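You operate a simulated robot arm through the tools that you are given. There is no shell and no other tool.

You are at the controls of a simulated two-armed robot. One attempt, no reset.

Task
Shut the bolts drawer. Put the blue-taped coil on the upper shelf under the packing bench away on the top of the coil bench. Put two of the silver one-peg blocks from the upper shelf under the packing bench on the teal tray. Put the banded copper blanks that says "LOT 23" from the top of the packing bench on the steel plate and the banded copper blanks labelled "LOT 25" on the slot 91 of the blue rack. Take the job carton from the steel bench top beside the vise and put it on the top of the packing bench. Screw the cap back on the red-cap jar. Put the blue peg block on top of the round block on the steel bench top behind the trays. Do these in any order. Set down upright: silver one-peg block, job carton.
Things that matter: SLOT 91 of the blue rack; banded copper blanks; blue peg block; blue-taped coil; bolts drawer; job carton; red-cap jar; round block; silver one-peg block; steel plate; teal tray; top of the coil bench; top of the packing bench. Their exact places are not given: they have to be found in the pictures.

Only the result counts: the job must be done as asked and must still hold three seconds after the hand-in. Knocking over, shifting, dropping, spilling or breaking anything else fails it. A push-on lid holds only when it is set on centred and level and pressed home; a screw cap is set on level and turned clockwise until tight.

Robot
Two 7-joint arms with three-finger grippers on one trunk, on a base that drives. Base frame: it is fixed to the floor where the robot stands at the start and does not move with it; the origin is under the middle of the robot, x ahead of it, y to its left, z up. Lengths are in m, angles in degrees, forces in N, time in s.
The left shoulder is at the start at [0.04, 0.154, 1.013], the right one opposite. With the tool pointing down near the work surface each hand reaches from about 0.1 to 0.58 m from the robot's upright axis, wherever it stands, measured 20 degrees to its own side. Places, roughly: SLOT 91 of the blue rack (18x20 cm) [0.8, 1.06, 0.8]; banded copper blanks [-1, 3, 0.75]; blue peg block (4x4x5 cm) [-2.6, 0.1, 0.8]; blue-taped coil [0.75, 3, 0.5]; bolts drawer [0.6, 0, 0.6]; job carton [-2.5, -0.5, 0.75]; red-cap jar [-3, -0.5, 0.75]; round block [-2.25, 0, 0.75]; silver one-peg block [0.25, 3, 0.5]; steel plate (10x8x2 cm) [-0.4, 3.1, 0.8]; teal tray [0.5, 3, 0.5]; top of the coil bench [1, -11.6, 0.8]; top of the packing bench [-0.8, 3, 0.8]. Payload 2.69 kg a hand.
Tool frame (each hand has its own): the origin (TCP) lies between the finger pads and is the grasp point; the fingertips stand 0.029 m ahead of it; z points along the fingers, y is the line along which they close. Largest opening 0.12 m; the body of the gripper starts 0.078 m behind the TCP.
Orientation is told as [roll, pitch, yaw] about the base's x, y, z axes, in that order, counted from this pose: with the fingers straight down and closing along the base's y, the tool's x points along the base's -x, its y along +y and its z along -z.

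Tools
- The arms move only by the tool nudge_tool. It takes "left_deltas", "right_deltas" or both (then of equal length, played together; a hand with none holds still); each is text: rows parted by semicolons, each of 7 numbers parted by spaces: the turn, a rotation vector about the base's x, y, z in units of 5 degrees (1.0 is 5 degrees), then the shift along the base's x, y, z in units of 40 mm (1.0 is 40 mm), then the gripper command, from -1 (shut) to 1 (fully open), values between in proportion. In form: ax ay az dx dy dz fingers; .... A call has 1 to 20 rows; each row shifts and turns the commanded pose from where the row before left it. A call with a number of a shift or a turn outside -1 to 1 is refused whole. Each row takes 0.2 s and may step no farther than 0.05 m and 8.6 degrees from the row before; otherwise, or with a gripper value out of range, the whole call is refused. Where a pose cannot be reached the arm comes as near as it can. A force on the tool above 40 N (or 10 N above the force at the start of the call, whichever is more), or a blocked arm, ends the call early, and 0.2 s more pass. Each finger halts on what it meets, pressing with about 44 N; the grip force reading is that of the motor and also rises with nothing between the fingers. The clock runs only during rows and for 0.2 s after the last one: add rows that do not move to give the fingers time. It gives the time, the measured TCP pose, the force on the tool (base axes), the opening and the grip force at its end, in the units of the frame above (readings bear some noise), with the torque about the TCP (base axes, N m) and any sound that the robot's microphone picked up, and new pictures: "views" is both (left out), scene, wrist or none (wrist: the cameras of the hands that moved).
- Cameras (640 x 400 px; columns grow to the right, rows downward): "scene" is now at [0.1384, 0.0023, 1.1424]; the picture's right is [0.01, -1.00, 0.00], its down [-0.76, -0.01, -0.65] and it looks along [0.65, 0.01, -0.76] (base axes); focal length 250 px, centre (320, 200). "left" rides on the left gripper at [0.063, 0, -0.104] in its tool frame; the picture's right is [-0.01, 1.00, 0.00], its down [-0.83, 0.00, -0.56] and it looks along [-0.56, 0.00, 0.83] (tool axes); focal length 275 px, centre (320, 200). "right" rides on the right gripper at [0.063, 0, -0.104] in its tool frame; the picture's right is [0.00, 1.00, 0.00], its down [-0.83, 0.00, -0.56] and it looks along [-0.56, 0.00, 0.83] (tool axes); focal length 275 px, centre (320, 200).
- raise_lower(by): slides the trunk up (or, below 0, down) by that many m; the arms and the scene camera ride with it, the base frame stays. It gives what a move gives, with no picture.
- steer(legs): drives the robot by 1 to 6 legs, each [ahead, left, turn to the left] in m, m and degrees, along the robot's own axes; the way and the turn of a leg run together, so that a leg with both is an arc; at most 1.5 m and 180 degrees a leg. The arms and the cameras ride along, it lands a little off, and it stops where it bumps. It gives what a move gives, and a new picture of the scene camera.
- turn_head(pan, tilt): turns the head with the scene camera to pan (to the left, within 80 degrees either way) and tilt (down, from -29 to 69), counted from straight ahead of the robot. It gives what a move gives, and a new picture of the scene camera.
- locate(camera, pixels): for up to 12 pixels [column, row] of the newest picture of that camera ("zoom" is the newest enlarged one), the place [x, y, z] in the base frame of the surface seen there, good to about 0.002 m. No time passes.
- zoom(camera, box): a new picture of the part [left, top, right, bottom] of that camera's present view, enlarged. No time passes.
- hand_in(): hands the job in; it is judged then, once.

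Open the grippers and draw the arms clear of the work before you hand the job in, unless the task says otherwise.

The tools are called after "Call:" by a JSON object that holds its "op" and its "data". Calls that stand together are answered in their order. nudge_tool: Moves the arms, as the interface text tells. Its arguments: {"type":"object","properties":{"left_deltas":{"type":"string"},"right_deltas":{"type":"string"},"views":{"type":"string","enum":["both","scene","wrist","none"]}},"required":[]} The other tools are called the same way: raise_lower (by) slides the trunk up or down; steer (legs) drives the base; turn_head (pan, tilt) turns the head that bears the scene camera; locate (camera, pixels) gives the place of the surface under pixels of a picture; zoom (camera, box) takes an enlarged picture of a part of a camera's view; hand_in () hands the job in.

At the start:

```text
t: 0.0
left_tool_pos: [0.3634, 0.1807, 0.9058]
left_tool_rot: [-0.1, 0.0, 0.1]
left_wrist_force: [0.1, 0.5, 0.1]
left_moment: [0.01, 0.03, 0.0]
left_opening: 0.1201
left_finger_force: 0.1
right_tool_pos: [0.4212, -0.2142, 0.8579]
right_tool_rot: [-0.1, -0.1, -0.1]
right_wrist_force: [0.4, -0.6, -0.5]
right_moment: [-0.03, 0.01, 0.01]
right_opening: 0.1198
right_finger_force: 0.1
trunk travel left (down, up): [-0.38, 0.058]
robot x, y, heading: [0.0011, -0.0001, -0.0]
head pan, tilt: [0.9, 49.8]
```

scene: 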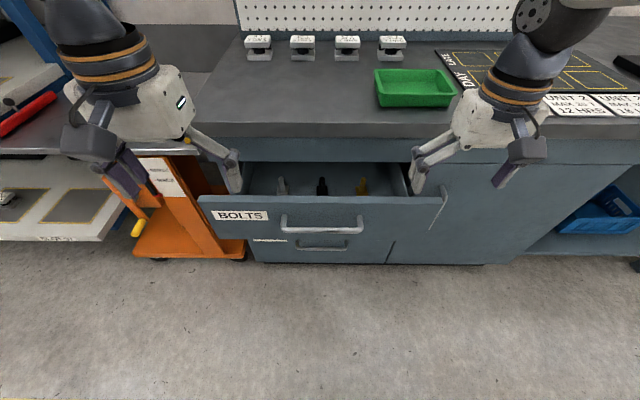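
right: 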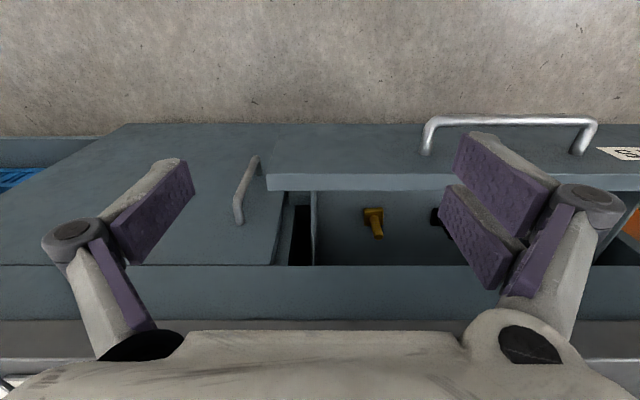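
left: 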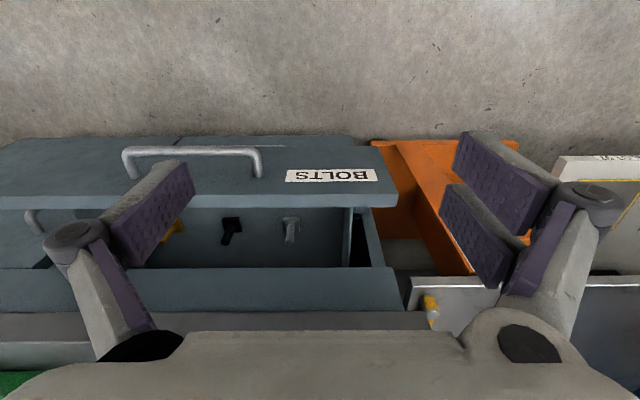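

The scene picture shows the BOLTS drawer pulled open, with its front at about (320,215) and its handle at (322,225). I'll locate points on it and on the counter first.

Call:
{"op": "locate", "data": {"camera": "scene", "pixels": [[240, 215], [322, 228], [300, 200], [400, 200], [325, 148], [210, 205], [280, 185], [320, 245], [412, 90], [440, 205], [330, 170]]}}

Call:
{"op": "zoom", "data": {"camera": "scene", "box": [180, 120, 500, 320]}}

```text
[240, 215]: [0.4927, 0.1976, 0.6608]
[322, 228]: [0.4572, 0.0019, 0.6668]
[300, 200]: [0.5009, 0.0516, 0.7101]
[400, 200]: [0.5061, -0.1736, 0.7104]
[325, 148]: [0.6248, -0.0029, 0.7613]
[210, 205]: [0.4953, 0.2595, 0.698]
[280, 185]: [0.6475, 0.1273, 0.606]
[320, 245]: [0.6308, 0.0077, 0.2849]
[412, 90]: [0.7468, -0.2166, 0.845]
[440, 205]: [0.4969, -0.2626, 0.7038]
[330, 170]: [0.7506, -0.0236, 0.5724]
```

```text
2.00 times, centred on (340, 220) of scene
```

zoom: 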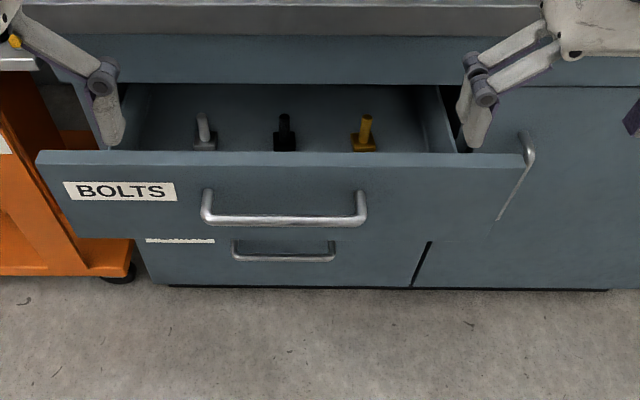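

The drawer front is at x≈0.495 and the cabinet face at about x≈0.63. I'll check the counter edge before choosing how to push.

Call:
{"op": "locate", "data": {"camera": "scene", "pixels": [[325, 118], [325, 124], [325, 130], [325, 136], [325, 142], [325, 155], [325, 160], [480, 215], [420, 240], [285, 215], [360, 222], [285, 228]]}}

```text
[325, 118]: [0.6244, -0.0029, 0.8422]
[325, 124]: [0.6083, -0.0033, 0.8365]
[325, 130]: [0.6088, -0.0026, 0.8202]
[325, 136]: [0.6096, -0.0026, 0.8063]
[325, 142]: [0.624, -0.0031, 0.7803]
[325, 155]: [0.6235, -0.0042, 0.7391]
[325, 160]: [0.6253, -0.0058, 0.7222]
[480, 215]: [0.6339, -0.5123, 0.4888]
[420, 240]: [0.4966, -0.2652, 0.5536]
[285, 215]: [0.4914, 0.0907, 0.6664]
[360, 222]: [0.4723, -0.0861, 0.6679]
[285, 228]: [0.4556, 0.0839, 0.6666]
```

The counter edge is at x≈0.608, so vertical hands would meet it. I'll close both grippers and tilt them forward in front of the drawer at z≈0.68, either side of the handle.

Call:
{"op": "nudge_tool", "data": {"left_deltas": "0 -1 0 0 -0.04 -0.45 -1; 0 -1 0 0 -0.04 -0.45 -1; 0 -1 0 0 -0.04 -0.45 -1; 0 -1 0 0 -0.04 -0.45 -1; 0 -1 0 0 -0.04 -0.45 -1; 0 -1 0 0 -0.04 -0.45 -1; 0 -1 0 0 -0.04 -0.45 -1; 0 -1 0 0 -0.04 -0.45 -1; 0 -1 0 0 -0.04 -0.45 -1; 0 -1 0 0 -0.04 -0.45 -1; 0 -1 0 0 -0.04 -0.45 -1; 0 -1 0 0 -0.04 -0.45 -1", "right_deltas": "0 -1 0 -0.125 0.11 -0.35 -1; 0 -1 0 -0.125 0.11 -0.35 -1; 0 -1 0 -0.125 0.11 -0.35 -1; 0 -1 0 -0.125 0.11 -0.35 -1; 0 -1 0 -0.125 0.11 -0.35 -1; 0 -1 0 -0.125 0.11 -0.35 -1; 0 -1 0 -0.125 0.11 -0.35 -1; 0 -1 0 -0.125 0.11 -0.35 -1; 0 -1 0 -0.125 0.11 -0.35 -1; 0 -1 0 -0.125 0.11 -0.35 -1; 0 -1 0 -0.125 0.11 -0.35 -1; 0 -1 0 -0.125 0.11 -0.35 -1", "views": "scene"}}

```text
t: 2.6
left_tool_pos: [0.3806, 0.1356, 0.6907]
left_tool_rot: [0.5, -60.1, -0.1]
left_wrist_force: [0.4, -0.7, 0.2]
left_moment: [0.06, 0.02, 0.03]
left_opening: 0.0002
left_finger_force: 28.5
left hand out of reach, approached as far as the arm can: row 6, 7, 8, 10, 11, 12
right_tool_pos: [0.3627, -0.1385, 0.6937]
right_tool_rot: [-0.5, -60.1, 0.3]
right_wrist_force: [0.6, -0.2, -0.6]
right_moment: [0.01, 0.01, 0.01]
right_opening: 0.0
right_finger_force: 28.4
right hand out of reach, approached as far as the arm can: row 9, 10, 11, 12
trunk travel left (down, up): [-0.38, 0.058]
robot x, y, heading: [-0.0009, 0.0007, 0.0]
head pan, tilt: [0.9, 49.8]
```

scene: 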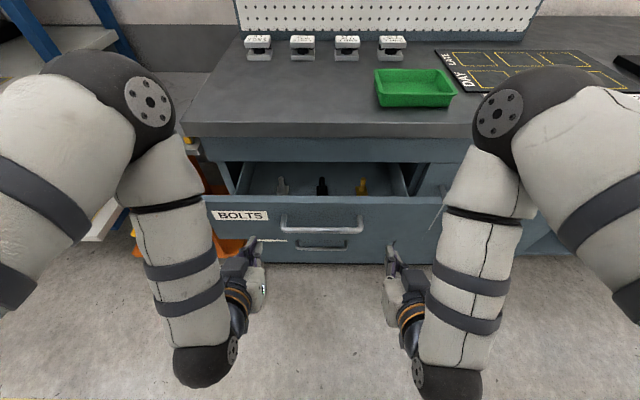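

Both hands are tilted 60° forward with fingertips about 9–10 cm short of the drawer front. I push both ahead gradually.

Call:
{"op": "nudge_tool", "data": {"left_deltas": "0 0 0 0.5 0.1 -0.1 -1; 0 0 0 0.5 0.1 -0.1 -1; 0 0 0 0.5 0.1 0 -1; 0 0 0 0.5 0 0 -1; 0 0 0 0.4 0 0 -1; 0 0 0 0.4 0 0 -1; 0 0 0 0.3 0 0 -1; 0 0 0 0.3 0 0 -1; 0 0 0 0.3 0 0 -1", "right_deltas": "0 0 0 0.6 -0.1 -0.1 -1; 0 0 0 0.6 -0.1 -0.1 -1; 0 0 0 0.6 -0.1 0 -1; 0 0 0 0.6 0 0 -1; 0 0 0 0.4 0 0 -1; 0 0 0 0.4 0 0 -1; 0 0 0 0.3 0 0 -1; 0 0 0 0.3 0 0 -1; 0 0 0 0.3 0 0 -1", "views": "scene"}}

```text
t: 4.6
left_tool_pos: [0.5279, 0.1312, 0.6869]
left_tool_rot: [0.5, -60.0, -0.1]
left_wrist_force: [-0.8, -0.2, -0.2]
left_moment: [0.03, 0.0, 0.01]
left_opening: 0.0002
left_finger_force: 28.6
left hand out of reach, approached as far as the arm can: row 1, 2, 3
right_tool_pos: [0.5263, -0.1339, 0.6912]
right_tool_rot: [-0.6, -59.9, 0.0]
right_wrist_force: [0.2, 0.1, -0.3]
right_moment: [0.01, -0.01, 0.01]
right_opening: 0.0004
right_finger_force: 28.4
right hand out of reach, approached as far as the arm can: row 1, 2, 3
trunk travel left (down, up): [-0.38, 0.058]
robot x, y, heading: [-0.0016, -0.0025, -0.1]
head pan, tilt: [0.9, 49.8]
```

scene: 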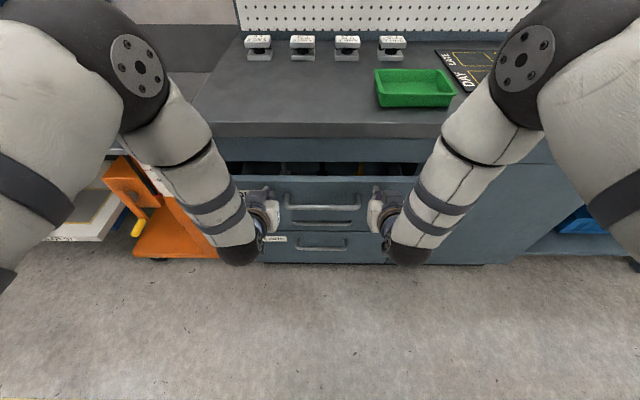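

The drawer is sliding in with little force; the front is now around x≈0.56. I continue pushing slowly until it stops.

Call:
{"op": "nudge_tool", "data": {"left_deltas": "0 0 0 0.3 0 0 -1; 0 0 0 0.3 0 0 -1; 0 0 0 0.3 0 0 -1; 0 0 0 0.25 0 0 -1; 0 0 0 0.2 0 0 -1; 0 0 0 0.2 0 0 -1; 0 0 0 0.2 0 0 -1; 0 0 0 0.15 0 0 -1; 0 0 0 0.15 0 0 -1; 0 0 0 0.15 0 0 -1; 0 0 0 0.15 0 0 -1; 0 0 0 0.15 0 0 -1", "right_deltas": "0 0 0 0.3 0 0 -1; 0 0 0 0.3 0 0 -1; 0 0 0 0.3 0 0 -1; 0 0 0 0.25 0 0 -1; 0 0 0 0.2 0 0 -1; 0 0 0 0.2 0 0 -1; 0 0 0 0.2 0 0 -1; 0 0 0 0.15 0 0 -1; 0 0 0 0.15 0 0 -1; 0 0 0 0.15 0 0 -1; 0 0 0 0.15 0 0 -1; 0 0 0 0.15 0 0 -1", "views": "scene"}}

```text
t: 6.4
left_tool_pos: [0.5974, 0.131, 0.684]
left_tool_rot: [0.1, -59.7, 0.0]
left_wrist_force: [-15.4, -0.1, 7.8]
left_moment: [0.01, -0.34, 0.09]
left_opening: 0.0001
left_finger_force: 28.4
right_tool_pos: [0.5978, -0.1326, 0.693]
right_tool_rot: [-0.2, -60.2, 0.1]
right_wrist_force: [-12.3, -0.9, 6.8]
right_moment: [0.0, -0.28, -0.02]
right_opening: 0.0
right_finger_force: 27.9
trunk travel left (down, up): [-0.38, 0.058]
robot x, y, heading: [0.0002, -0.0004, 0.1]
head pan, tilt: [0.9, 49.8]
stopped in row 9 (left hand): the force on the tool passed its limit at 48 N (the readings are from after the stop); the commanded pose is now the measured one
```

scene: 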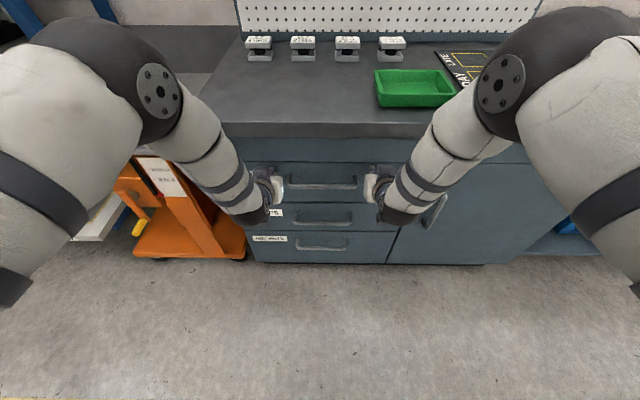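

The stop at 48 N suggests the drawer is home. I'll draw the hands back and look at the cabinet.

Call:
{"op": "nudge_tool", "data": {"left_deltas": "0 0 0 -0.6 0 0 -1; 0 0 0 -1 0 0 -1; 0 0 0 -1 0 0 -1; 0 0 0 -1 0 0 -1; 0 0 0 -0.9 0 0.2 -1; 0 1 0 0 0.1 0.5 -1; 0 1 0 0 0.1 0.5 -1; 0 1 0 0 0.1 0.5 -1; 0 1 0 0 0.1 0.5 -1; 0 1 0 0 0.1 0.5 -1; 0 1 0 0 0.1 0.5 -1; 0 1 0 0 0.1 0.5 -1; 0 1 0 0 0.1 0.5 -1; 0 1 0 0 0.1 0.5 -1; 0 1 0 0 0.1 0.5 -1; 0 1 0 0 0.1 0.5 -1; 0 1 0 0 0.1 0.5 -1", "right_deltas": "0 0 0 -0.6 0 0 -1; 0 0 0 -1 0 0 -1; 0 0 0 -1 0 0 -1; 0 0 0 -1 0 0 -1; 0 0 0 -0.9 0 0.2 -1; 0 1 0 0 -0.1 0.5 -1; 0 1 0 0 -0.1 0.5 -1; 0 1 0 0 -0.1 0.5 -1; 0 1 0 0 -0.1 0.5 -1; 0 1 0 0 -0.1 0.5 -1; 0 1 0 0 -0.1 0.5 -1; 0 1 0 0 -0.1 0.5 -1; 0 1 0 0 -0.1 0.5 -1; 0 1 0 0 -0.1 0.5 -1; 0 1 0 0 -0.1 0.5 -1; 0 1 0 0 -0.1 0.5 -1; 0 1 0 0 -0.1 0.5 -1", "views": "scene"}}

```text
t: 10.0
left_tool_pos: [0.421, 0.1789, 0.9307]
left_tool_rot: [0.0, 0.5, -0.1]
left_wrist_force: [0.7, 0.5, 0.2]
left_moment: [0.01, -0.01, -0.01]
left_opening: 0.0001
left_finger_force: 28.6
right_tool_pos: [0.4204, -0.1813, 0.9395]
right_tool_rot: [-0.1, 0.1, 0.1]
right_wrist_force: [0.5, 0.4, 0.4]
right_moment: [0.02, 0.01, 0.01]
right_opening: 0.0001
right_finger_force: 28.8
trunk travel left (down, up): [-0.38, 0.058]
robot x, y, heading: [0.0002, -0.0019, -0.2]
head pan, tilt: [0.9, 49.8]
```

scene: 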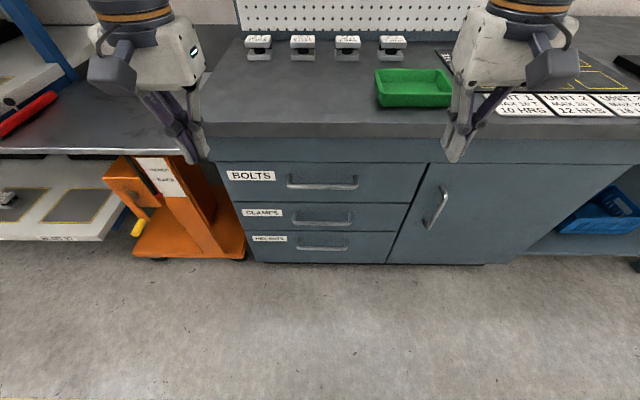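

The drawers now look flush. I'll compare the depths of the BOLTS front and the others.

Call:
{"op": "locate", "data": {"camera": "scene", "pixels": [[250, 185], [380, 190], [270, 222], [370, 225], [360, 245], [430, 245], [300, 152], [320, 187], [320, 221], [250, 42], [10, 200], [420, 90]]}}

Call:
{"op": "zoom", "data": {"camera": "scene", "box": [200, 130, 440, 280]}}

Call:
{"op": "turn_head", "data": {"pan": 70, "tilt": 25}}

```text
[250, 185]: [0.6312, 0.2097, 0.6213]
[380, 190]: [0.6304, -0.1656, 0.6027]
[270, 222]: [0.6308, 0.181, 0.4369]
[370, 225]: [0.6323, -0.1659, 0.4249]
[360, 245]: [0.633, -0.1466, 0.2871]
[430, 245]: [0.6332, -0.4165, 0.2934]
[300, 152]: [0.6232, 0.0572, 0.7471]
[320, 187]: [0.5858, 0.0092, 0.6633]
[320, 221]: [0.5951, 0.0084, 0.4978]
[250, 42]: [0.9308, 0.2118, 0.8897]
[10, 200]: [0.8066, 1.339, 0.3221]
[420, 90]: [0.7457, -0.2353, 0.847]
```

```text
2.67 times, centred on (320, 205) of scene
```

zoom: 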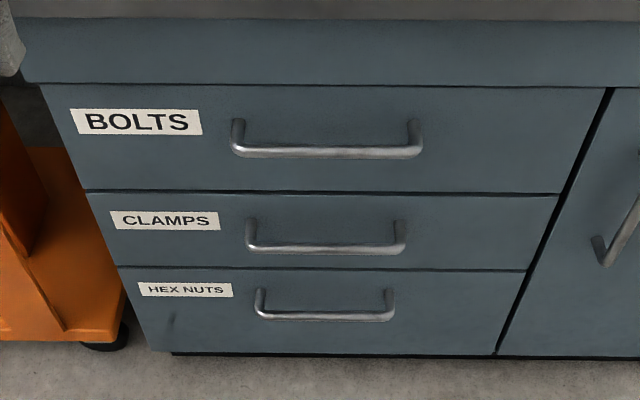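

```text
t: 11.4
left_tool_pos: [0.4195, 0.1789, 0.9296]
left_tool_rot: [0.0, 0.4, 0.1]
left_wrist_force: [0.5, 0.1, -0.8]
left_moment: [0.0, 0.01, 0.01]
left_opening: 0.0
left_finger_force: 28.2
right_tool_pos: [0.4217, -0.1814, 0.9388]
right_tool_rot: [0.0, -0.1, 0.0]
right_wrist_force: [0.1, -0.2, -0.6]
right_moment: [-0.03, 0.05, -0.01]
right_opening: 0.0001
right_finger_force: 28.3
trunk travel left (down, up): [-0.38, 0.058]
robot x, y, heading: [0.003, -0.0029, -0.0]
head pan, tilt: [70.0, 25.0]
```

scene: 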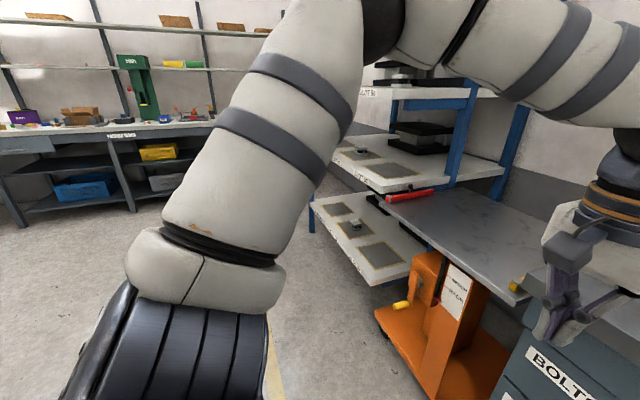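

The BOLTS front is flush with the other drawers (x≈0.631), so that part is done. Now I back away, turn left to face the packing bench, and drive partway for a look.

Call:
{"op": "steer", "data": {"legs": [[-0.4, 0, 0], [0, 0, 90], [1.0, 0, 0]]}}

Call:
{"op": "turn_head", "data": {"pan": 0, "tilt": 25}}

```text
t: 22.4
left_tool_pos: [-0.5469, 1.4186, 0.931]
left_tool_rot: [0.1, 0.5, 88.9]
left_wrist_force: [-0.9, -0.1, 0.6]
left_moment: [-0.02, -0.04, -0.01]
left_opening: 0.0001
left_finger_force: 28.4
right_tool_pos: [-0.1874, 1.4098, 0.9397]
right_tool_rot: [-0.1, 0.0, 88.9]
right_wrist_force: [-0.1, -0.2, 0.3]
right_moment: [0.03, -0.02, 0.02]
right_opening: 0.0001
right_finger_force: 28.9
trunk travel left (down, up): [-0.38, 0.058]
robot x, y, heading: [-0.3748, 0.9943, 89.1]
head pan, tilt: [70.0, 25.0]
```

scene: 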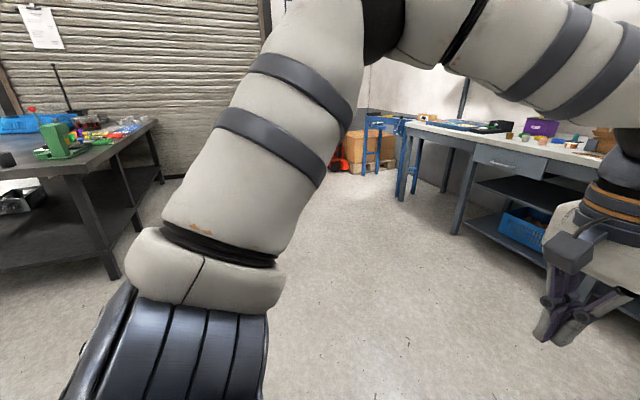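

```text
t: 23.8
left_tool_pos: [-0.5474, 1.4194, 0.93]
left_tool_rot: [-0.1, 0.4, 88.9]
left_wrist_force: [-0.2, 1.1, 0.0]
left_moment: [0.02, 0.01, -0.01]
left_opening: 0.0001
left_finger_force: 27.9
right_tool_pos: [-0.1866, 1.4103, 0.9377]
right_tool_rot: [0.0, 0.0, 89.0]
right_wrist_force: [-0.3, -0.4, 0.3]
right_moment: [0.04, 0.0, 0.02]
right_opening: 0.0
right_finger_force: 28.8
trunk travel left (down, up): [-0.38, 0.058]
robot x, y, heading: [-0.3771, 0.9945, 88.9]
head pan, tilt: [0.0, 25.0]
```

scene: 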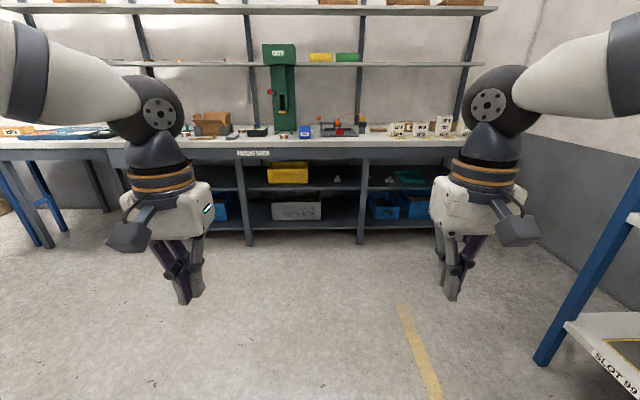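

The packing bench stretches ahead with items on the top (row ~130) and an upper shelf (row ~180). I zoom on both halves.

Call:
{"op": "zoom", "data": {"camera": "scene", "box": [170, 90, 330, 190]}}

Call:
{"op": "zoom", "data": {"camera": "scene", "box": [310, 90, 470, 240]}}

Call:
{"op": "locate", "data": {"camera": "scene", "pixels": [[280, 148], [240, 165], [410, 180], [335, 180], [290, 175], [445, 125], [375, 180], [210, 125], [300, 132], [340, 130], [250, 152], [390, 186]]}}

```text
4.00 times, centred on (250, 140) of scene
```

zoom: 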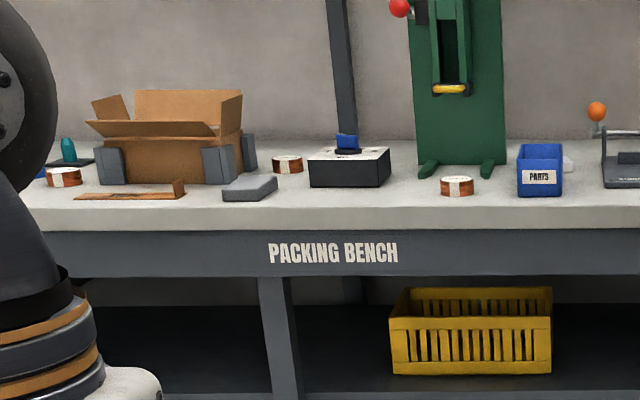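

```text
2.67 times, centred on (390, 165) of scene
```

zoom: 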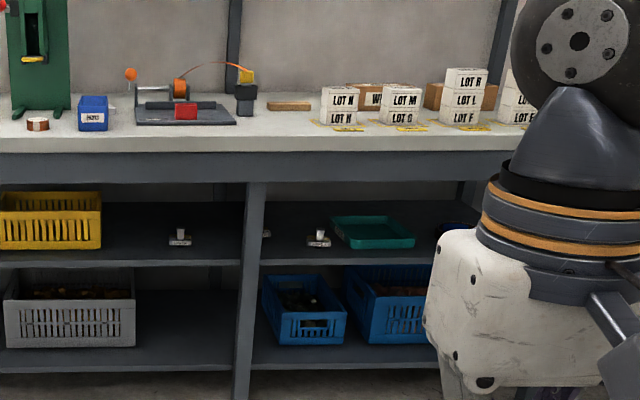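

```text
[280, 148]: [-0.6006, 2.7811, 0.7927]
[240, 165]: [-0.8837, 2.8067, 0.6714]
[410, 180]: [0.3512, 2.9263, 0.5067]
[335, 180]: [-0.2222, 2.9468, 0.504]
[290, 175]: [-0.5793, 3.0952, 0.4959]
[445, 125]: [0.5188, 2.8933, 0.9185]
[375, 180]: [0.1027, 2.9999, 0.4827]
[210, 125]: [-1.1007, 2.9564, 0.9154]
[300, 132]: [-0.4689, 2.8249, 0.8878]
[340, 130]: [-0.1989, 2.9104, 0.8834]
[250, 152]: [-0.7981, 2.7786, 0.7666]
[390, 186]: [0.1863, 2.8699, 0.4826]
```

The copper blanks with tags sit at about (186,134), (242,131) and (284,136) of the scene. Before driving on, I look right at the blue rack to read the slot labels.

Call:
{"op": "turn_head", "data": {"pan": -70, "tilt": 30}}

```text
t: 25.2
left_tool_pos: [-0.5471, 1.4172, 0.9317]
left_tool_rot: [0.1, 0.3, 89.0]
left_wrist_force: [0.7, 0.2, -0.3]
left_moment: [-0.02, -0.02, 0.0]
left_opening: 0.0001
left_finger_force: 28.1
right_tool_pos: [-0.1865, 1.4106, 0.9395]
right_tool_rot: [-0.2, 0.1, 88.9]
right_wrist_force: [1.1, -0.2, -0.9]
right_moment: [0.02, 0.01, -0.03]
right_opening: 0.0004
right_finger_force: 28.2
trunk travel left (down, up): [-0.38, 0.058]
robot x, y, heading: [-0.3715, 0.9963, 88.7]
head pan, tilt: [-70.0, 30.0]
```

scene: 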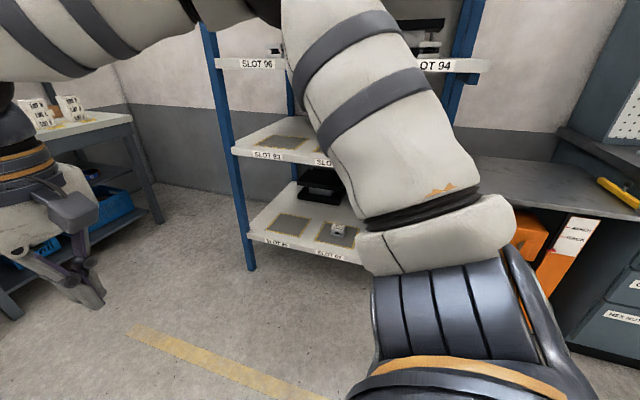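

The rack has three levels with slots facing me; the middle one holds SLOT 93 and neighbours at (270,155). I'll read it later up close; now I drive to the packing bench.

Call:
{"op": "turn_head", "data": {"pan": 0, "tilt": 35}}

Call:
{"op": "steer", "data": {"legs": [[1.15, 0.3, 1]]}}

```text
t: 26.7
left_tool_pos: [-0.5469, 1.4176, 0.9308]
left_tool_rot: [0.0, 0.4, 88.9]
left_wrist_force: [-0.5, 0.0, -0.5]
left_moment: [0.01, 0.03, 0.01]
left_opening: 0.0
left_finger_force: 28.4
right_tool_pos: [-0.1855, 1.4097, 0.939]
right_tool_rot: [-0.1, 0.1, 88.8]
right_wrist_force: [0.5, 0.5, -0.3]
right_moment: [0.02, -0.01, 0.02]
right_opening: 0.0
right_finger_force: 28.7
trunk travel left (down, up): [-0.38, 0.058]
robot x, y, heading: [-0.3795, 0.9947, 89.0]
head pan, tilt: [0.0, 35.0]
```

scene: 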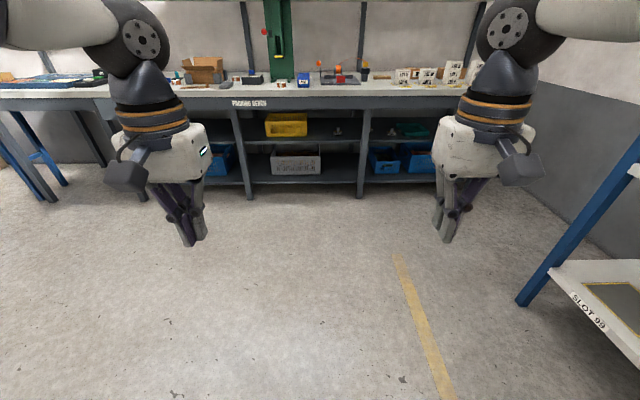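

```text
t: 32.7
left_tool_pos: [-0.8394, 2.5698, 0.9303]
left_tool_rot: [0.1, 0.5, 89.3]
left_wrist_force: [0.3, -0.4, 0.0]
left_moment: [-0.02, 0.01, -0.02]
left_opening: 0.0
left_finger_force: 28.6
right_tool_pos: [-0.4782, 2.5651, 0.939]
right_tool_rot: [-0.1, -0.1, 89.3]
right_wrist_force: [0.1, -0.1, 0.2]
right_moment: [-0.01, 0.0, 0.0]
right_opening: 0.0
right_finger_force: 28.7
trunk travel left (down, up): [-0.38, 0.058]
robot x, y, heading: [-0.6673, 2.146, 89.4]
head pan, tilt: [0.0, 35.0]
```

scene: 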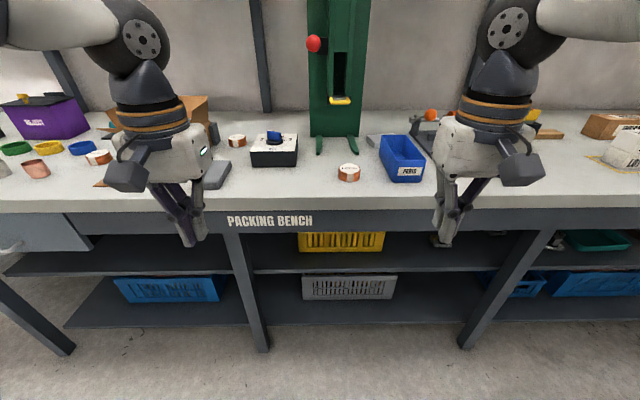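

Copper blanks are at (97,157), (237,140) and (348,172); grey plates at (216,172) and (374,140). I zoom in and locate them.

Call:
{"op": "zoom", "data": {"camera": "scene", "box": [200, 110, 440, 220]}}

Call:
{"op": "zoom", "data": {"camera": "scene", "box": [0, 80, 240, 220]}}

Call:
{"op": "locate", "data": {"camera": "scene", "pixels": [[97, 154], [237, 137], [348, 167], [218, 168], [374, 138], [274, 140], [280, 205], [240, 195], [400, 170], [330, 190], [274, 132]]}}

```text
2.67 times, centred on (320, 165) of scene
```

zoom: 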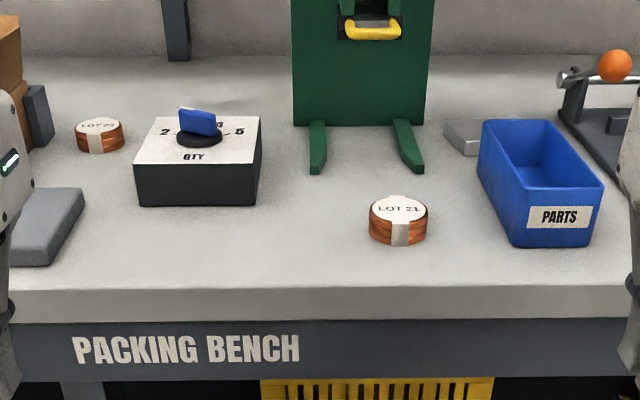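

```text
2.67 times, centred on (120, 150) of scene
```

zoom: 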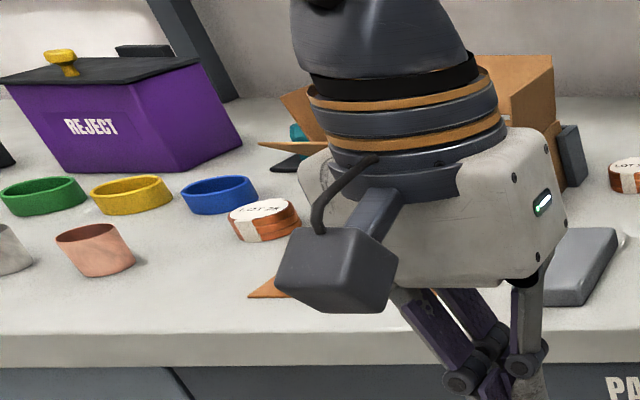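

```text
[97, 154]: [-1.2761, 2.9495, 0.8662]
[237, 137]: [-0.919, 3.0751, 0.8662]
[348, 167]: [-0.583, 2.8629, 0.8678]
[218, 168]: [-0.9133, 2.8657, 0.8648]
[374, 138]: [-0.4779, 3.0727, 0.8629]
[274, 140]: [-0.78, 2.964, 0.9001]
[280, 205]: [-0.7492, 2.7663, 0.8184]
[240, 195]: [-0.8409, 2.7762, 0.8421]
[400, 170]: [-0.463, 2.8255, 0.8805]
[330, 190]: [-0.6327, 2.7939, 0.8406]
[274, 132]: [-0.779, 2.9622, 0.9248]
```

I zoom tighter to read the lot tags and see the plate behind the PARTS bin.

Call:
{"op": "zoom", "data": {"camera": "scene", "box": [220, 128, 256, 152]}}

Call:
{"op": "zoom", "data": {"camera": "scene", "box": [80, 144, 116, 168]}}

Call:
{"op": "zoom", "data": {"camera": "scene", "box": [340, 110, 460, 190]}}

```text
16.00 times, centred on (238, 140) of scene
```

zoom: 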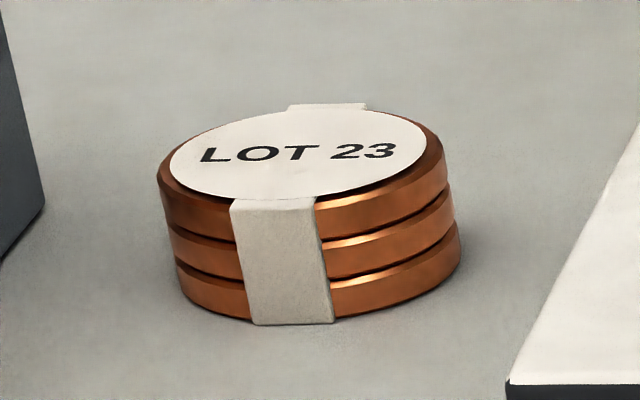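

```text
16.00 times, centred on (98, 156) of scene
```

zoom: 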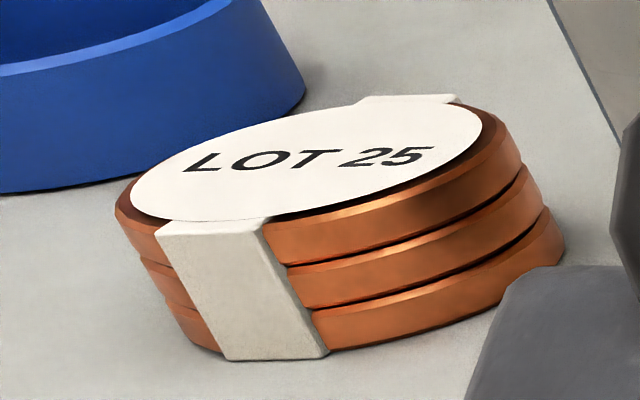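

```text
5.00 times, centred on (400, 150) of scene
```

zoom: 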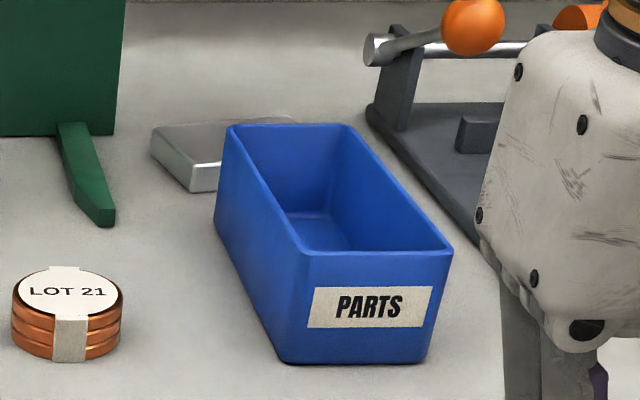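

LOT 23 is the one at (237,140) and LOT 25 the one at (97,157). I locate points on the plate behind the PARTS bin in the zoom picture.

Call:
{"op": "locate", "data": {"camera": "zoom", "pixels": [[160, 130], [193, 162], [200, 185], [222, 125], [290, 121], [180, 145], [230, 130], [345, 130], [450, 250], [290, 250], [235, 200], [375, 120]]}}

Call:
{"op": "zoom", "data": {"camera": "scene", "box": [360, 125, 400, 150]}}

```text
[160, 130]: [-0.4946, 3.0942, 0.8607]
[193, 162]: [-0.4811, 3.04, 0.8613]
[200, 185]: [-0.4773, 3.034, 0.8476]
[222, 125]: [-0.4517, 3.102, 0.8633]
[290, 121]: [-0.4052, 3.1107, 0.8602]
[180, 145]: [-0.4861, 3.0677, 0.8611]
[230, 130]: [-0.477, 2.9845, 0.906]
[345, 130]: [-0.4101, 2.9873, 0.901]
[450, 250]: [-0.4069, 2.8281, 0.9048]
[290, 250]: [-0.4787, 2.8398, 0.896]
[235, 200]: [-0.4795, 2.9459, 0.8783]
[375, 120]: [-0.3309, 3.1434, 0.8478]
```

```text
16.00 times, centred on (380, 138) of scene
```

zoom: 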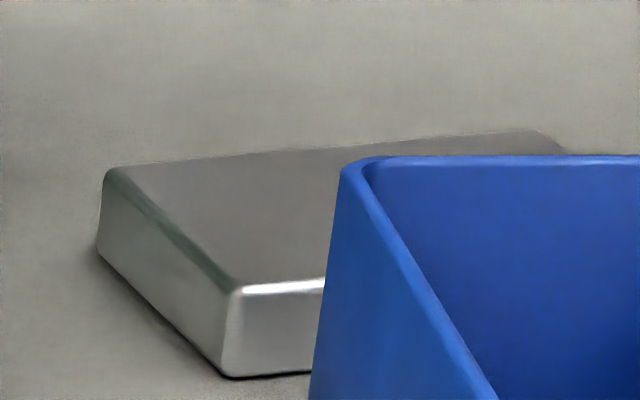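

Plate corners show at zoom (110,172), (235,288) and (530,135). I locate these.

Call:
{"op": "locate", "data": {"camera": "zoom", "pixels": [[118, 175], [238, 280], [525, 137], [250, 220], [330, 200], [325, 270], [560, 145], [400, 147], [500, 140]]}}

```text
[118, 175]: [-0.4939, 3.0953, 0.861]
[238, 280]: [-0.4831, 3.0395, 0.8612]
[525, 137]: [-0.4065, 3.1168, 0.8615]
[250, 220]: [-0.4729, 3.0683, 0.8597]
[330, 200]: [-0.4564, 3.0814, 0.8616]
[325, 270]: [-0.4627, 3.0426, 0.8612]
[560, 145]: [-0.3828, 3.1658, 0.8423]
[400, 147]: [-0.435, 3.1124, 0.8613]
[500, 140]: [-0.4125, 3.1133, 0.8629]
```

The plate is centred near (-0.443, 3.077) with its top at z≈0.861. I look straight down to see how far the base reaches ahead.

Call:
{"op": "turn_head", "data": {"pan": 0, "tilt": 69}}

```text
t: 33.7
left_tool_pos: [-0.8387, 2.5693, 0.9299]
left_tool_rot: [0.1, 0.3, 89.3]
left_wrist_force: [0.4, -0.4, 0.3]
left_moment: [-0.01, 0.03, 0.01]
left_opening: 0.0
left_finger_force: 28.5
right_tool_pos: [-0.4789, 2.5646, 0.938]
right_tool_rot: [-0.2, 0.0, 89.3]
right_wrist_force: [1.2, 0.3, -0.3]
right_moment: [0.0, -0.01, 0.03]
right_opening: 0.0001
right_finger_force: 28.1
trunk travel left (down, up): [-0.38, 0.058]
robot x, y, heading: [-0.6625, 2.1466, 89.5]
head pan, tilt: [0.0, 68.8]
```

scene: 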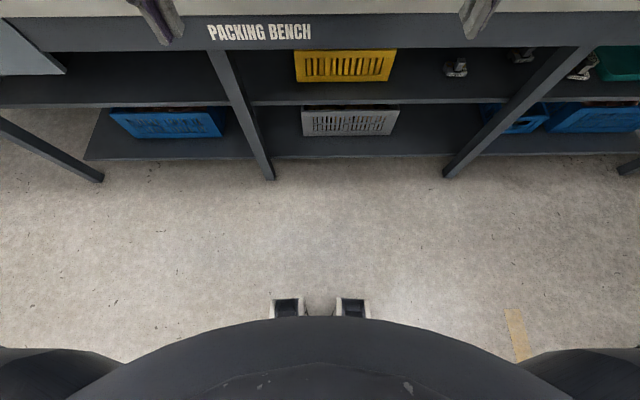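

Call:
{"op": "locate", "data": {"camera": "scene", "pixels": [[320, 330], [320, 390], [290, 303], [350, 303], [60, 350], [590, 360], [268, 175], [448, 172], [100, 178], [320, 155], [320, 103], [285, 315]]}}

```text
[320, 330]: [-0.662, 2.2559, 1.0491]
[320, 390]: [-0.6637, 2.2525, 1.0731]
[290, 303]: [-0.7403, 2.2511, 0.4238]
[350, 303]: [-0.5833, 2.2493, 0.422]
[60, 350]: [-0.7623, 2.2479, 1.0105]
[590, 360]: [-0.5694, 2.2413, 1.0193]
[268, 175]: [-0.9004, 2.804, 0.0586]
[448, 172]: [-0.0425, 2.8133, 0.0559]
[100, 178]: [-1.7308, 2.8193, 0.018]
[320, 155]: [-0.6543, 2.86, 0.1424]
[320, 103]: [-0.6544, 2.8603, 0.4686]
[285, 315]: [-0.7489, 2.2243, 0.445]
```

Call:
{"op": "locate", "data": {"camera": "scene", "pixels": [[320, 312], [320, 300], [200, 325], [440, 325], [320, 250], [130, 350], [520, 350], [30, 345]]}}

```text
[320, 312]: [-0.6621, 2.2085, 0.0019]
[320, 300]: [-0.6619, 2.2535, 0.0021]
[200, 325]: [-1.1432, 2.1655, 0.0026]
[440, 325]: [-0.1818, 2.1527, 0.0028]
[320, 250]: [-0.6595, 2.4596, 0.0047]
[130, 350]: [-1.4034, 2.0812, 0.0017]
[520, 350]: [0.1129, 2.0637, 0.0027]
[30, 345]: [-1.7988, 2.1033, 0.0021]
```

There's floor visible only 6 cm ahead of the axis, so the base won't hit early. I lift both hands clear of the bench items, open the left one partly, then drive closer.

Call:
{"op": "nudge_tool", "data": {"left_deltas": "0 0 0 0 0 1 -1; 0 0 0 0 0 1 -1; 0 0 0 0 0 0.7 0.33; 0 0 0 0 0 0 0.33; 0 0 0 0 0 0 0.33", "right_deltas": "0 0 0 0 -0.5 1 -1; 0 0 0 0 -0.5 1 -1; 0 0 0 0 -0.5 0.7 0.33; 0 0 0 0 0 0 0.33; 0 0 0 0 0 0 0.33", "views": "none"}}

Call:
{"op": "turn_head", "data": {"pan": 0, "tilt": 48}}

Call:
{"op": "steer", "data": {"legs": [[0.25, 0.05, 0.5]]}}

```text
t: 34.9
left_tool_pos: [-0.8403, 2.5702, 1.0375]
left_tool_rot: [0.2, 0.4, 89.3]
left_wrist_force: [0.6, -0.2, 0.6]
left_moment: [0.01, -0.05, 0.01]
left_opening: 0.0796
left_finger_force: 0.1
right_tool_pos: [-0.4786, 2.5019, 1.0466]
right_tool_rot: [0.0, 0.1, 89.4]
right_wrist_force: [0.3, 0.6, -0.4]
right_moment: [0.04, 0.0, -0.02]
right_opening: 0.0797
right_finger_force: 0.1
trunk travel left (down, up): [-0.38, 0.058]
robot x, y, heading: [-0.6655, 2.1466, 89.4]
head pan, tilt: [0.0, 68.8]
```

```text
t: 35.7
left_tool_pos: [-0.8397, 2.5697, 1.0378]
left_tool_rot: [0.2, 0.3, 89.2]
left_wrist_force: [-0.1, -0.8, -1.0]
left_moment: [0.0, 0.0, -0.03]
left_opening: 0.0798
left_finger_force: 0.1
right_tool_pos: [-0.4793, 2.5041, 1.046]
right_tool_rot: [-0.1, 0.0, 89.3]
right_wrist_force: [-1.2, 0.6, -0.7]
right_moment: [0.03, -0.05, 0.02]
right_opening: 0.0797
right_finger_force: 0.0
trunk travel left (down, up): [-0.38, 0.058]
robot x, y, heading: [-0.6646, 2.1465, 89.2]
head pan, tilt: [0.0, 48.0]
```

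scene: 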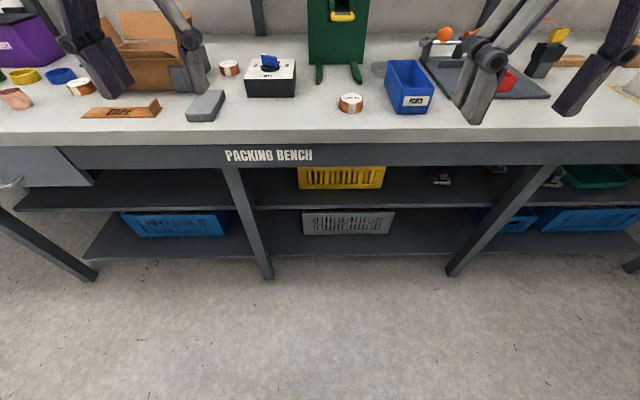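

```text
t: 37.6
left_tool_pos: [-0.8922, 2.8184, 1.0369]
left_tool_rot: [0.1, 0.5, 89.8]
left_wrist_force: [-0.1, -0.5, 0.9]
left_moment: [-0.01, -0.03, 0.02]
left_opening: 0.0796
left_finger_force: 0.1
right_tool_pos: [-0.5316, 2.7548, 1.0451]
right_tool_rot: [-0.2, 0.0, 89.8]
right_wrist_force: [0.6, 0.3, -0.5]
right_moment: [-0.01, 0.0, 0.0]
right_opening: 0.0799
right_finger_force: 0.1
trunk travel left (down, up): [-0.38, 0.058]
robot x, y, heading: [-0.7136, 2.3947, 89.7]
head pan, tilt: [0.0, 48.0]
```

scene: 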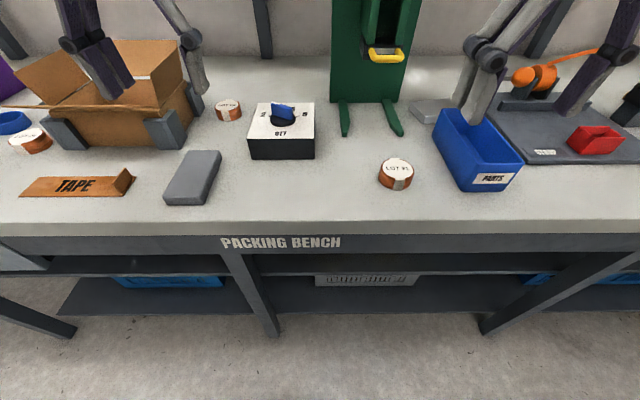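

LOT 23 is now at (229,110), with the carton's corner guards at (190,110) and the QTY box at (281,130). I locate the blank and these neighbours.

Call:
{"op": "zoom", "data": {"camera": "scene", "box": [140, 60, 340, 185]}}

Call:
{"op": "locate", "data": {"camera": "scene", "pixels": [[229, 104], [216, 106], [242, 106], [229, 120], [252, 104], [250, 128], [281, 125], [196, 95], [175, 122], [188, 130], [170, 60], [340, 132]]}}

```text
3.20 times, centred on (240, 122) of scene
```

zoom: 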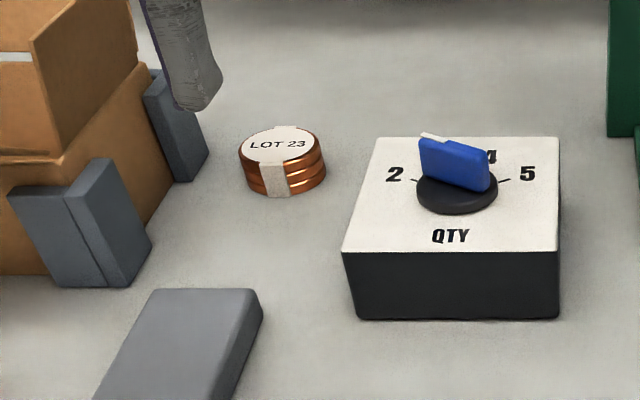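

```text
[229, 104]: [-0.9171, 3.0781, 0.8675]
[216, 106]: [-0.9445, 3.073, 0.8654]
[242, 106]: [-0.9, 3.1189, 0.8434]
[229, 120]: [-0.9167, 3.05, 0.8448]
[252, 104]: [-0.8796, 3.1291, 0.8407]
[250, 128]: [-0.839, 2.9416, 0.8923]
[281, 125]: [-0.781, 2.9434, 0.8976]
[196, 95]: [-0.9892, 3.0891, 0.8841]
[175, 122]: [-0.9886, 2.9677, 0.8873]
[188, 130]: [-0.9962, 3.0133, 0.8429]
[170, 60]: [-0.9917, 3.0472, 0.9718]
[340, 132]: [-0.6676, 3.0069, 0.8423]
```

LOT 23 is centred near (-0.917, 3.076) with a diameter of about 56 mm. I take the left wrist view to measure how wide the gripper's knuckles stand at this opening.

Call:
{"op": "zoom", "data": {"camera": "left", "box": [0, 0, 640, 400]}}

```text
1.00 times, centred on (320, 200) of left (not enlarged: the box is as wide or as high as the picture)
```

zoom: 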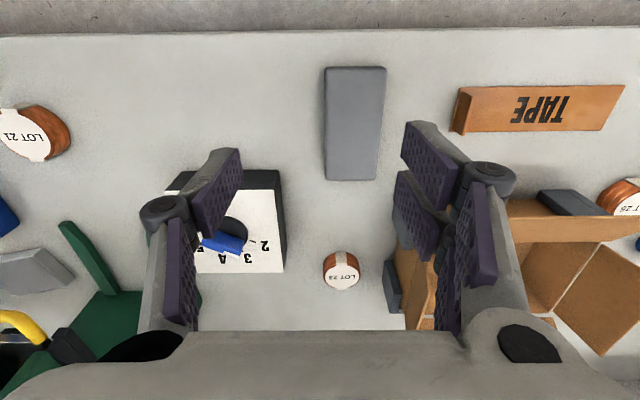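

Call:
{"op": "locate", "data": {"camera": "left", "pixels": [[145, 210], [165, 205], [510, 178], [485, 175], [225, 155], [430, 130], [235, 200], [410, 200], [10, 380], [630, 380], [342, 270]]}}

```text
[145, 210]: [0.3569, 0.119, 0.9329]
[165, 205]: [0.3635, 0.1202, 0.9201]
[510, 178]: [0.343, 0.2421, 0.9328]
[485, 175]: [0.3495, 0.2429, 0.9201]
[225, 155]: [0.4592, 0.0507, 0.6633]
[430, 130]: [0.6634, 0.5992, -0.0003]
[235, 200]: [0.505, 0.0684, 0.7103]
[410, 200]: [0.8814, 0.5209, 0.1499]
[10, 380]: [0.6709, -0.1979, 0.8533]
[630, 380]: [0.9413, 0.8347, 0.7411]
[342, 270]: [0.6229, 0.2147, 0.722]
```

The locate used the older left picture; I repeat on the zoom picture, which is current.

Call:
{"op": "locate", "data": {"camera": "zoom", "pixels": [[145, 212], [165, 205], [512, 180], [488, 172], [225, 155], [430, 130], [155, 290], [505, 240], [342, 270], [342, 255], [394, 285], [410, 300]]}}

```text
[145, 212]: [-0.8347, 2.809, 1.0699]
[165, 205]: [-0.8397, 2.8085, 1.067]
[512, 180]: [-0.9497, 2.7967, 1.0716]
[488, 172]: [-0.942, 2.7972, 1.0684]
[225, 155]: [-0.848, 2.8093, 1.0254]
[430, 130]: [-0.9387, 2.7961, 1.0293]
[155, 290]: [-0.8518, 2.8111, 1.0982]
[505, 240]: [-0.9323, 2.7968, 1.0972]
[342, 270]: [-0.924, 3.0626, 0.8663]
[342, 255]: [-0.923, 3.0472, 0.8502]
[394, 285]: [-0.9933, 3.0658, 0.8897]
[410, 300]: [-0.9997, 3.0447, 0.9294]
```

At this opening the knuckles stand about ±58 mm from the TCP, so a diagonal grip gives better room beside the carton. I check where the press sits before driving 16 cm closer.

Call:
{"op": "locate", "data": {"camera": "scene", "pixels": [[385, 55], [345, 80], [400, 80], [340, 20], [405, 20], [375, 55], [430, 110], [540, 75], [560, 60], [600, 140], [520, 130], [505, 105]]}}

```text
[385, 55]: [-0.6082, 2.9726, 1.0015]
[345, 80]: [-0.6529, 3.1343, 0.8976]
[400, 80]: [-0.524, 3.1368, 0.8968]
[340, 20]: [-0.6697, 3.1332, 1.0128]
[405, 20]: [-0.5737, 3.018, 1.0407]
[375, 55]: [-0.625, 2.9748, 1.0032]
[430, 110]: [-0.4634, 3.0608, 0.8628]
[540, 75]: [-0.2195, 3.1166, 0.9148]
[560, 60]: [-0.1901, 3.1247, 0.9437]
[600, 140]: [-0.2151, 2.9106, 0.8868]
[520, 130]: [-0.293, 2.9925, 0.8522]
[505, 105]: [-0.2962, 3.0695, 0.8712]
```

The press ram overhangs at (-0.61, 2.97, 1.0), so I pull the right hand back first and turn the left hand 45°, then drive 16 cm closer.

Call:
{"op": "nudge_tool", "data": {"left_deltas": "0 0 1 0 0 0 0.33; 0 0 1 0 0 0 0.33; 0 0 1 0 0 0 0.33; 0 0 1 0 0 0 0.33; 0 0 1 0 0 0 0.33; 0 0 1 0 0 0 0.33; 0 0 1 0 0 0 0.33; 0 0 1 0 0 0 0.33; 0 0 1 0 0 0 0.33", "right_deltas": "0 0 0 0.3 -0.5 0 0.33; 0 0 0 0.3 -0.5 0 0.33; 0 0 0 0.3 -0.5 0 0.33; 0 0 0 0.3 -0.5 0 0.33; 0 0 0 0 -0.5 0 0.33; 0 0 0 0 -0.5 0 0.33; 0 0 0 0 0 0 0.33; 0 0 0 0 0 0 0.33; 0 0 0 0 0 0 0.33", "views": "none"}}

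Call:
{"op": "steer", "data": {"legs": [[0.16, 0, 0]]}}

```text
t: 39.6
left_tool_pos: [-0.8914, 2.8179, 1.0376]
left_tool_rot: [0.1, 0.4, 134.9]
left_wrist_force: [0.4, 1.1, 0.0]
left_moment: [0.01, 0.0, -0.02]
left_opening: 0.0796
left_finger_force: 0.1
right_tool_pos: [-0.4819, 2.6354, 1.0453]
right_tool_rot: [-0.1, 0.1, 89.7]
right_wrist_force: [0.8, -0.2, -0.1]
right_moment: [0.01, -0.01, 0.01]
right_opening: 0.0798
right_finger_force: 0.0
trunk travel left (down, up): [-0.38, 0.058]
robot x, y, heading: [-0.7164, 2.3929, 90.0]
head pan, tilt: [0.0, 48.0]
```

```text
t: 41.0
left_tool_pos: [-0.8905, 2.9784, 1.0373]
left_tool_rot: [0.2, 0.5, 134.8]
left_wrist_force: [-0.1, 0.1, 0.3]
left_moment: [-0.03, -0.02, 0.01]
left_opening: 0.0795
left_finger_force: 0.0
right_tool_pos: [-0.4809, 2.7945, 1.0455]
right_tool_rot: [-0.2, -0.1, 89.6]
right_wrist_force: [-0.7, -0.4, -0.3]
right_moment: [-0.01, 0.01, 0.0]
right_opening: 0.0799
right_finger_force: 0.0
trunk travel left (down, up): [-0.38, 0.058]
robot x, y, heading: [-0.7146, 2.5523, 89.6]
head pan, tilt: [0.0, 48.0]
```

scene: 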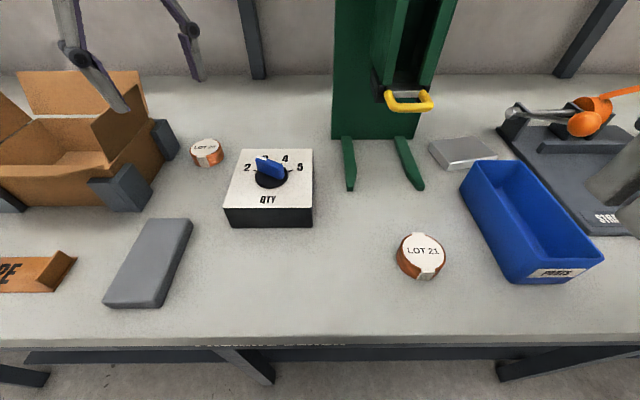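

LOT 23 now shows at (206,152) and the plate at (463,153), both clear. I refine their places.

Call:
{"op": "zoom", "data": {"camera": "scene", "box": [170, 125, 250, 175]}}

Call:
{"op": "locate", "data": {"camera": "scene", "pixels": [[206, 146], [192, 147], [220, 147], [206, 166], [206, 140], [432, 143], [442, 167], [497, 155], [481, 138], [463, 150], [470, 165], [228, 180]]}}

Call:
{"op": "zoom", "data": {"camera": "left", "box": [0, 0, 640, 400]}}

```text
8.00 times, centred on (210, 150) of scene
```

zoom: 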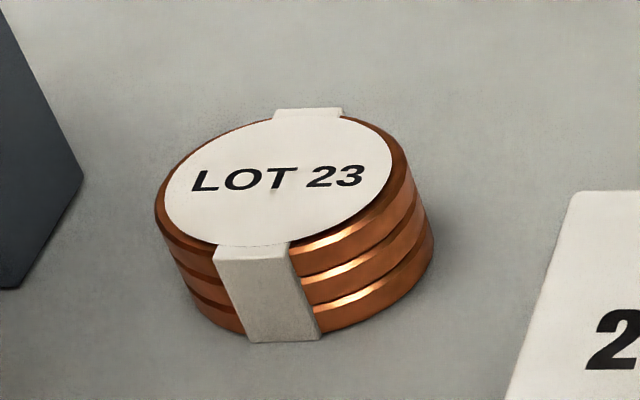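

```text
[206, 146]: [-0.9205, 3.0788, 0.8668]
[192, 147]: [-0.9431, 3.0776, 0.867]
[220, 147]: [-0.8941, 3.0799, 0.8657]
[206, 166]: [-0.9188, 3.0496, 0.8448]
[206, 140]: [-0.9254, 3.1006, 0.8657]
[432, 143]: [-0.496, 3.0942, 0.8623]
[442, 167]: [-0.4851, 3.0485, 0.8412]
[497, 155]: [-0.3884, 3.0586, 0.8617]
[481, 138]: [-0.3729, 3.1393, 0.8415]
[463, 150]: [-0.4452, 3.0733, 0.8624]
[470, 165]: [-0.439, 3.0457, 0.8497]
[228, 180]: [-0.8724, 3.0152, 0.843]
```

```text
1.00 times, centred on (320, 200) of left (not enlarged: the box is as wide or as high as the picture)
```

zoom: 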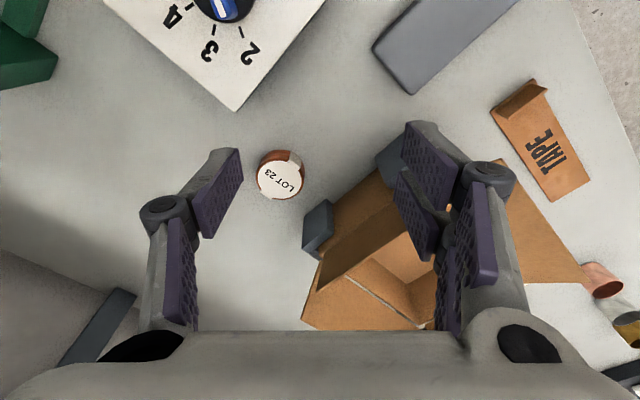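

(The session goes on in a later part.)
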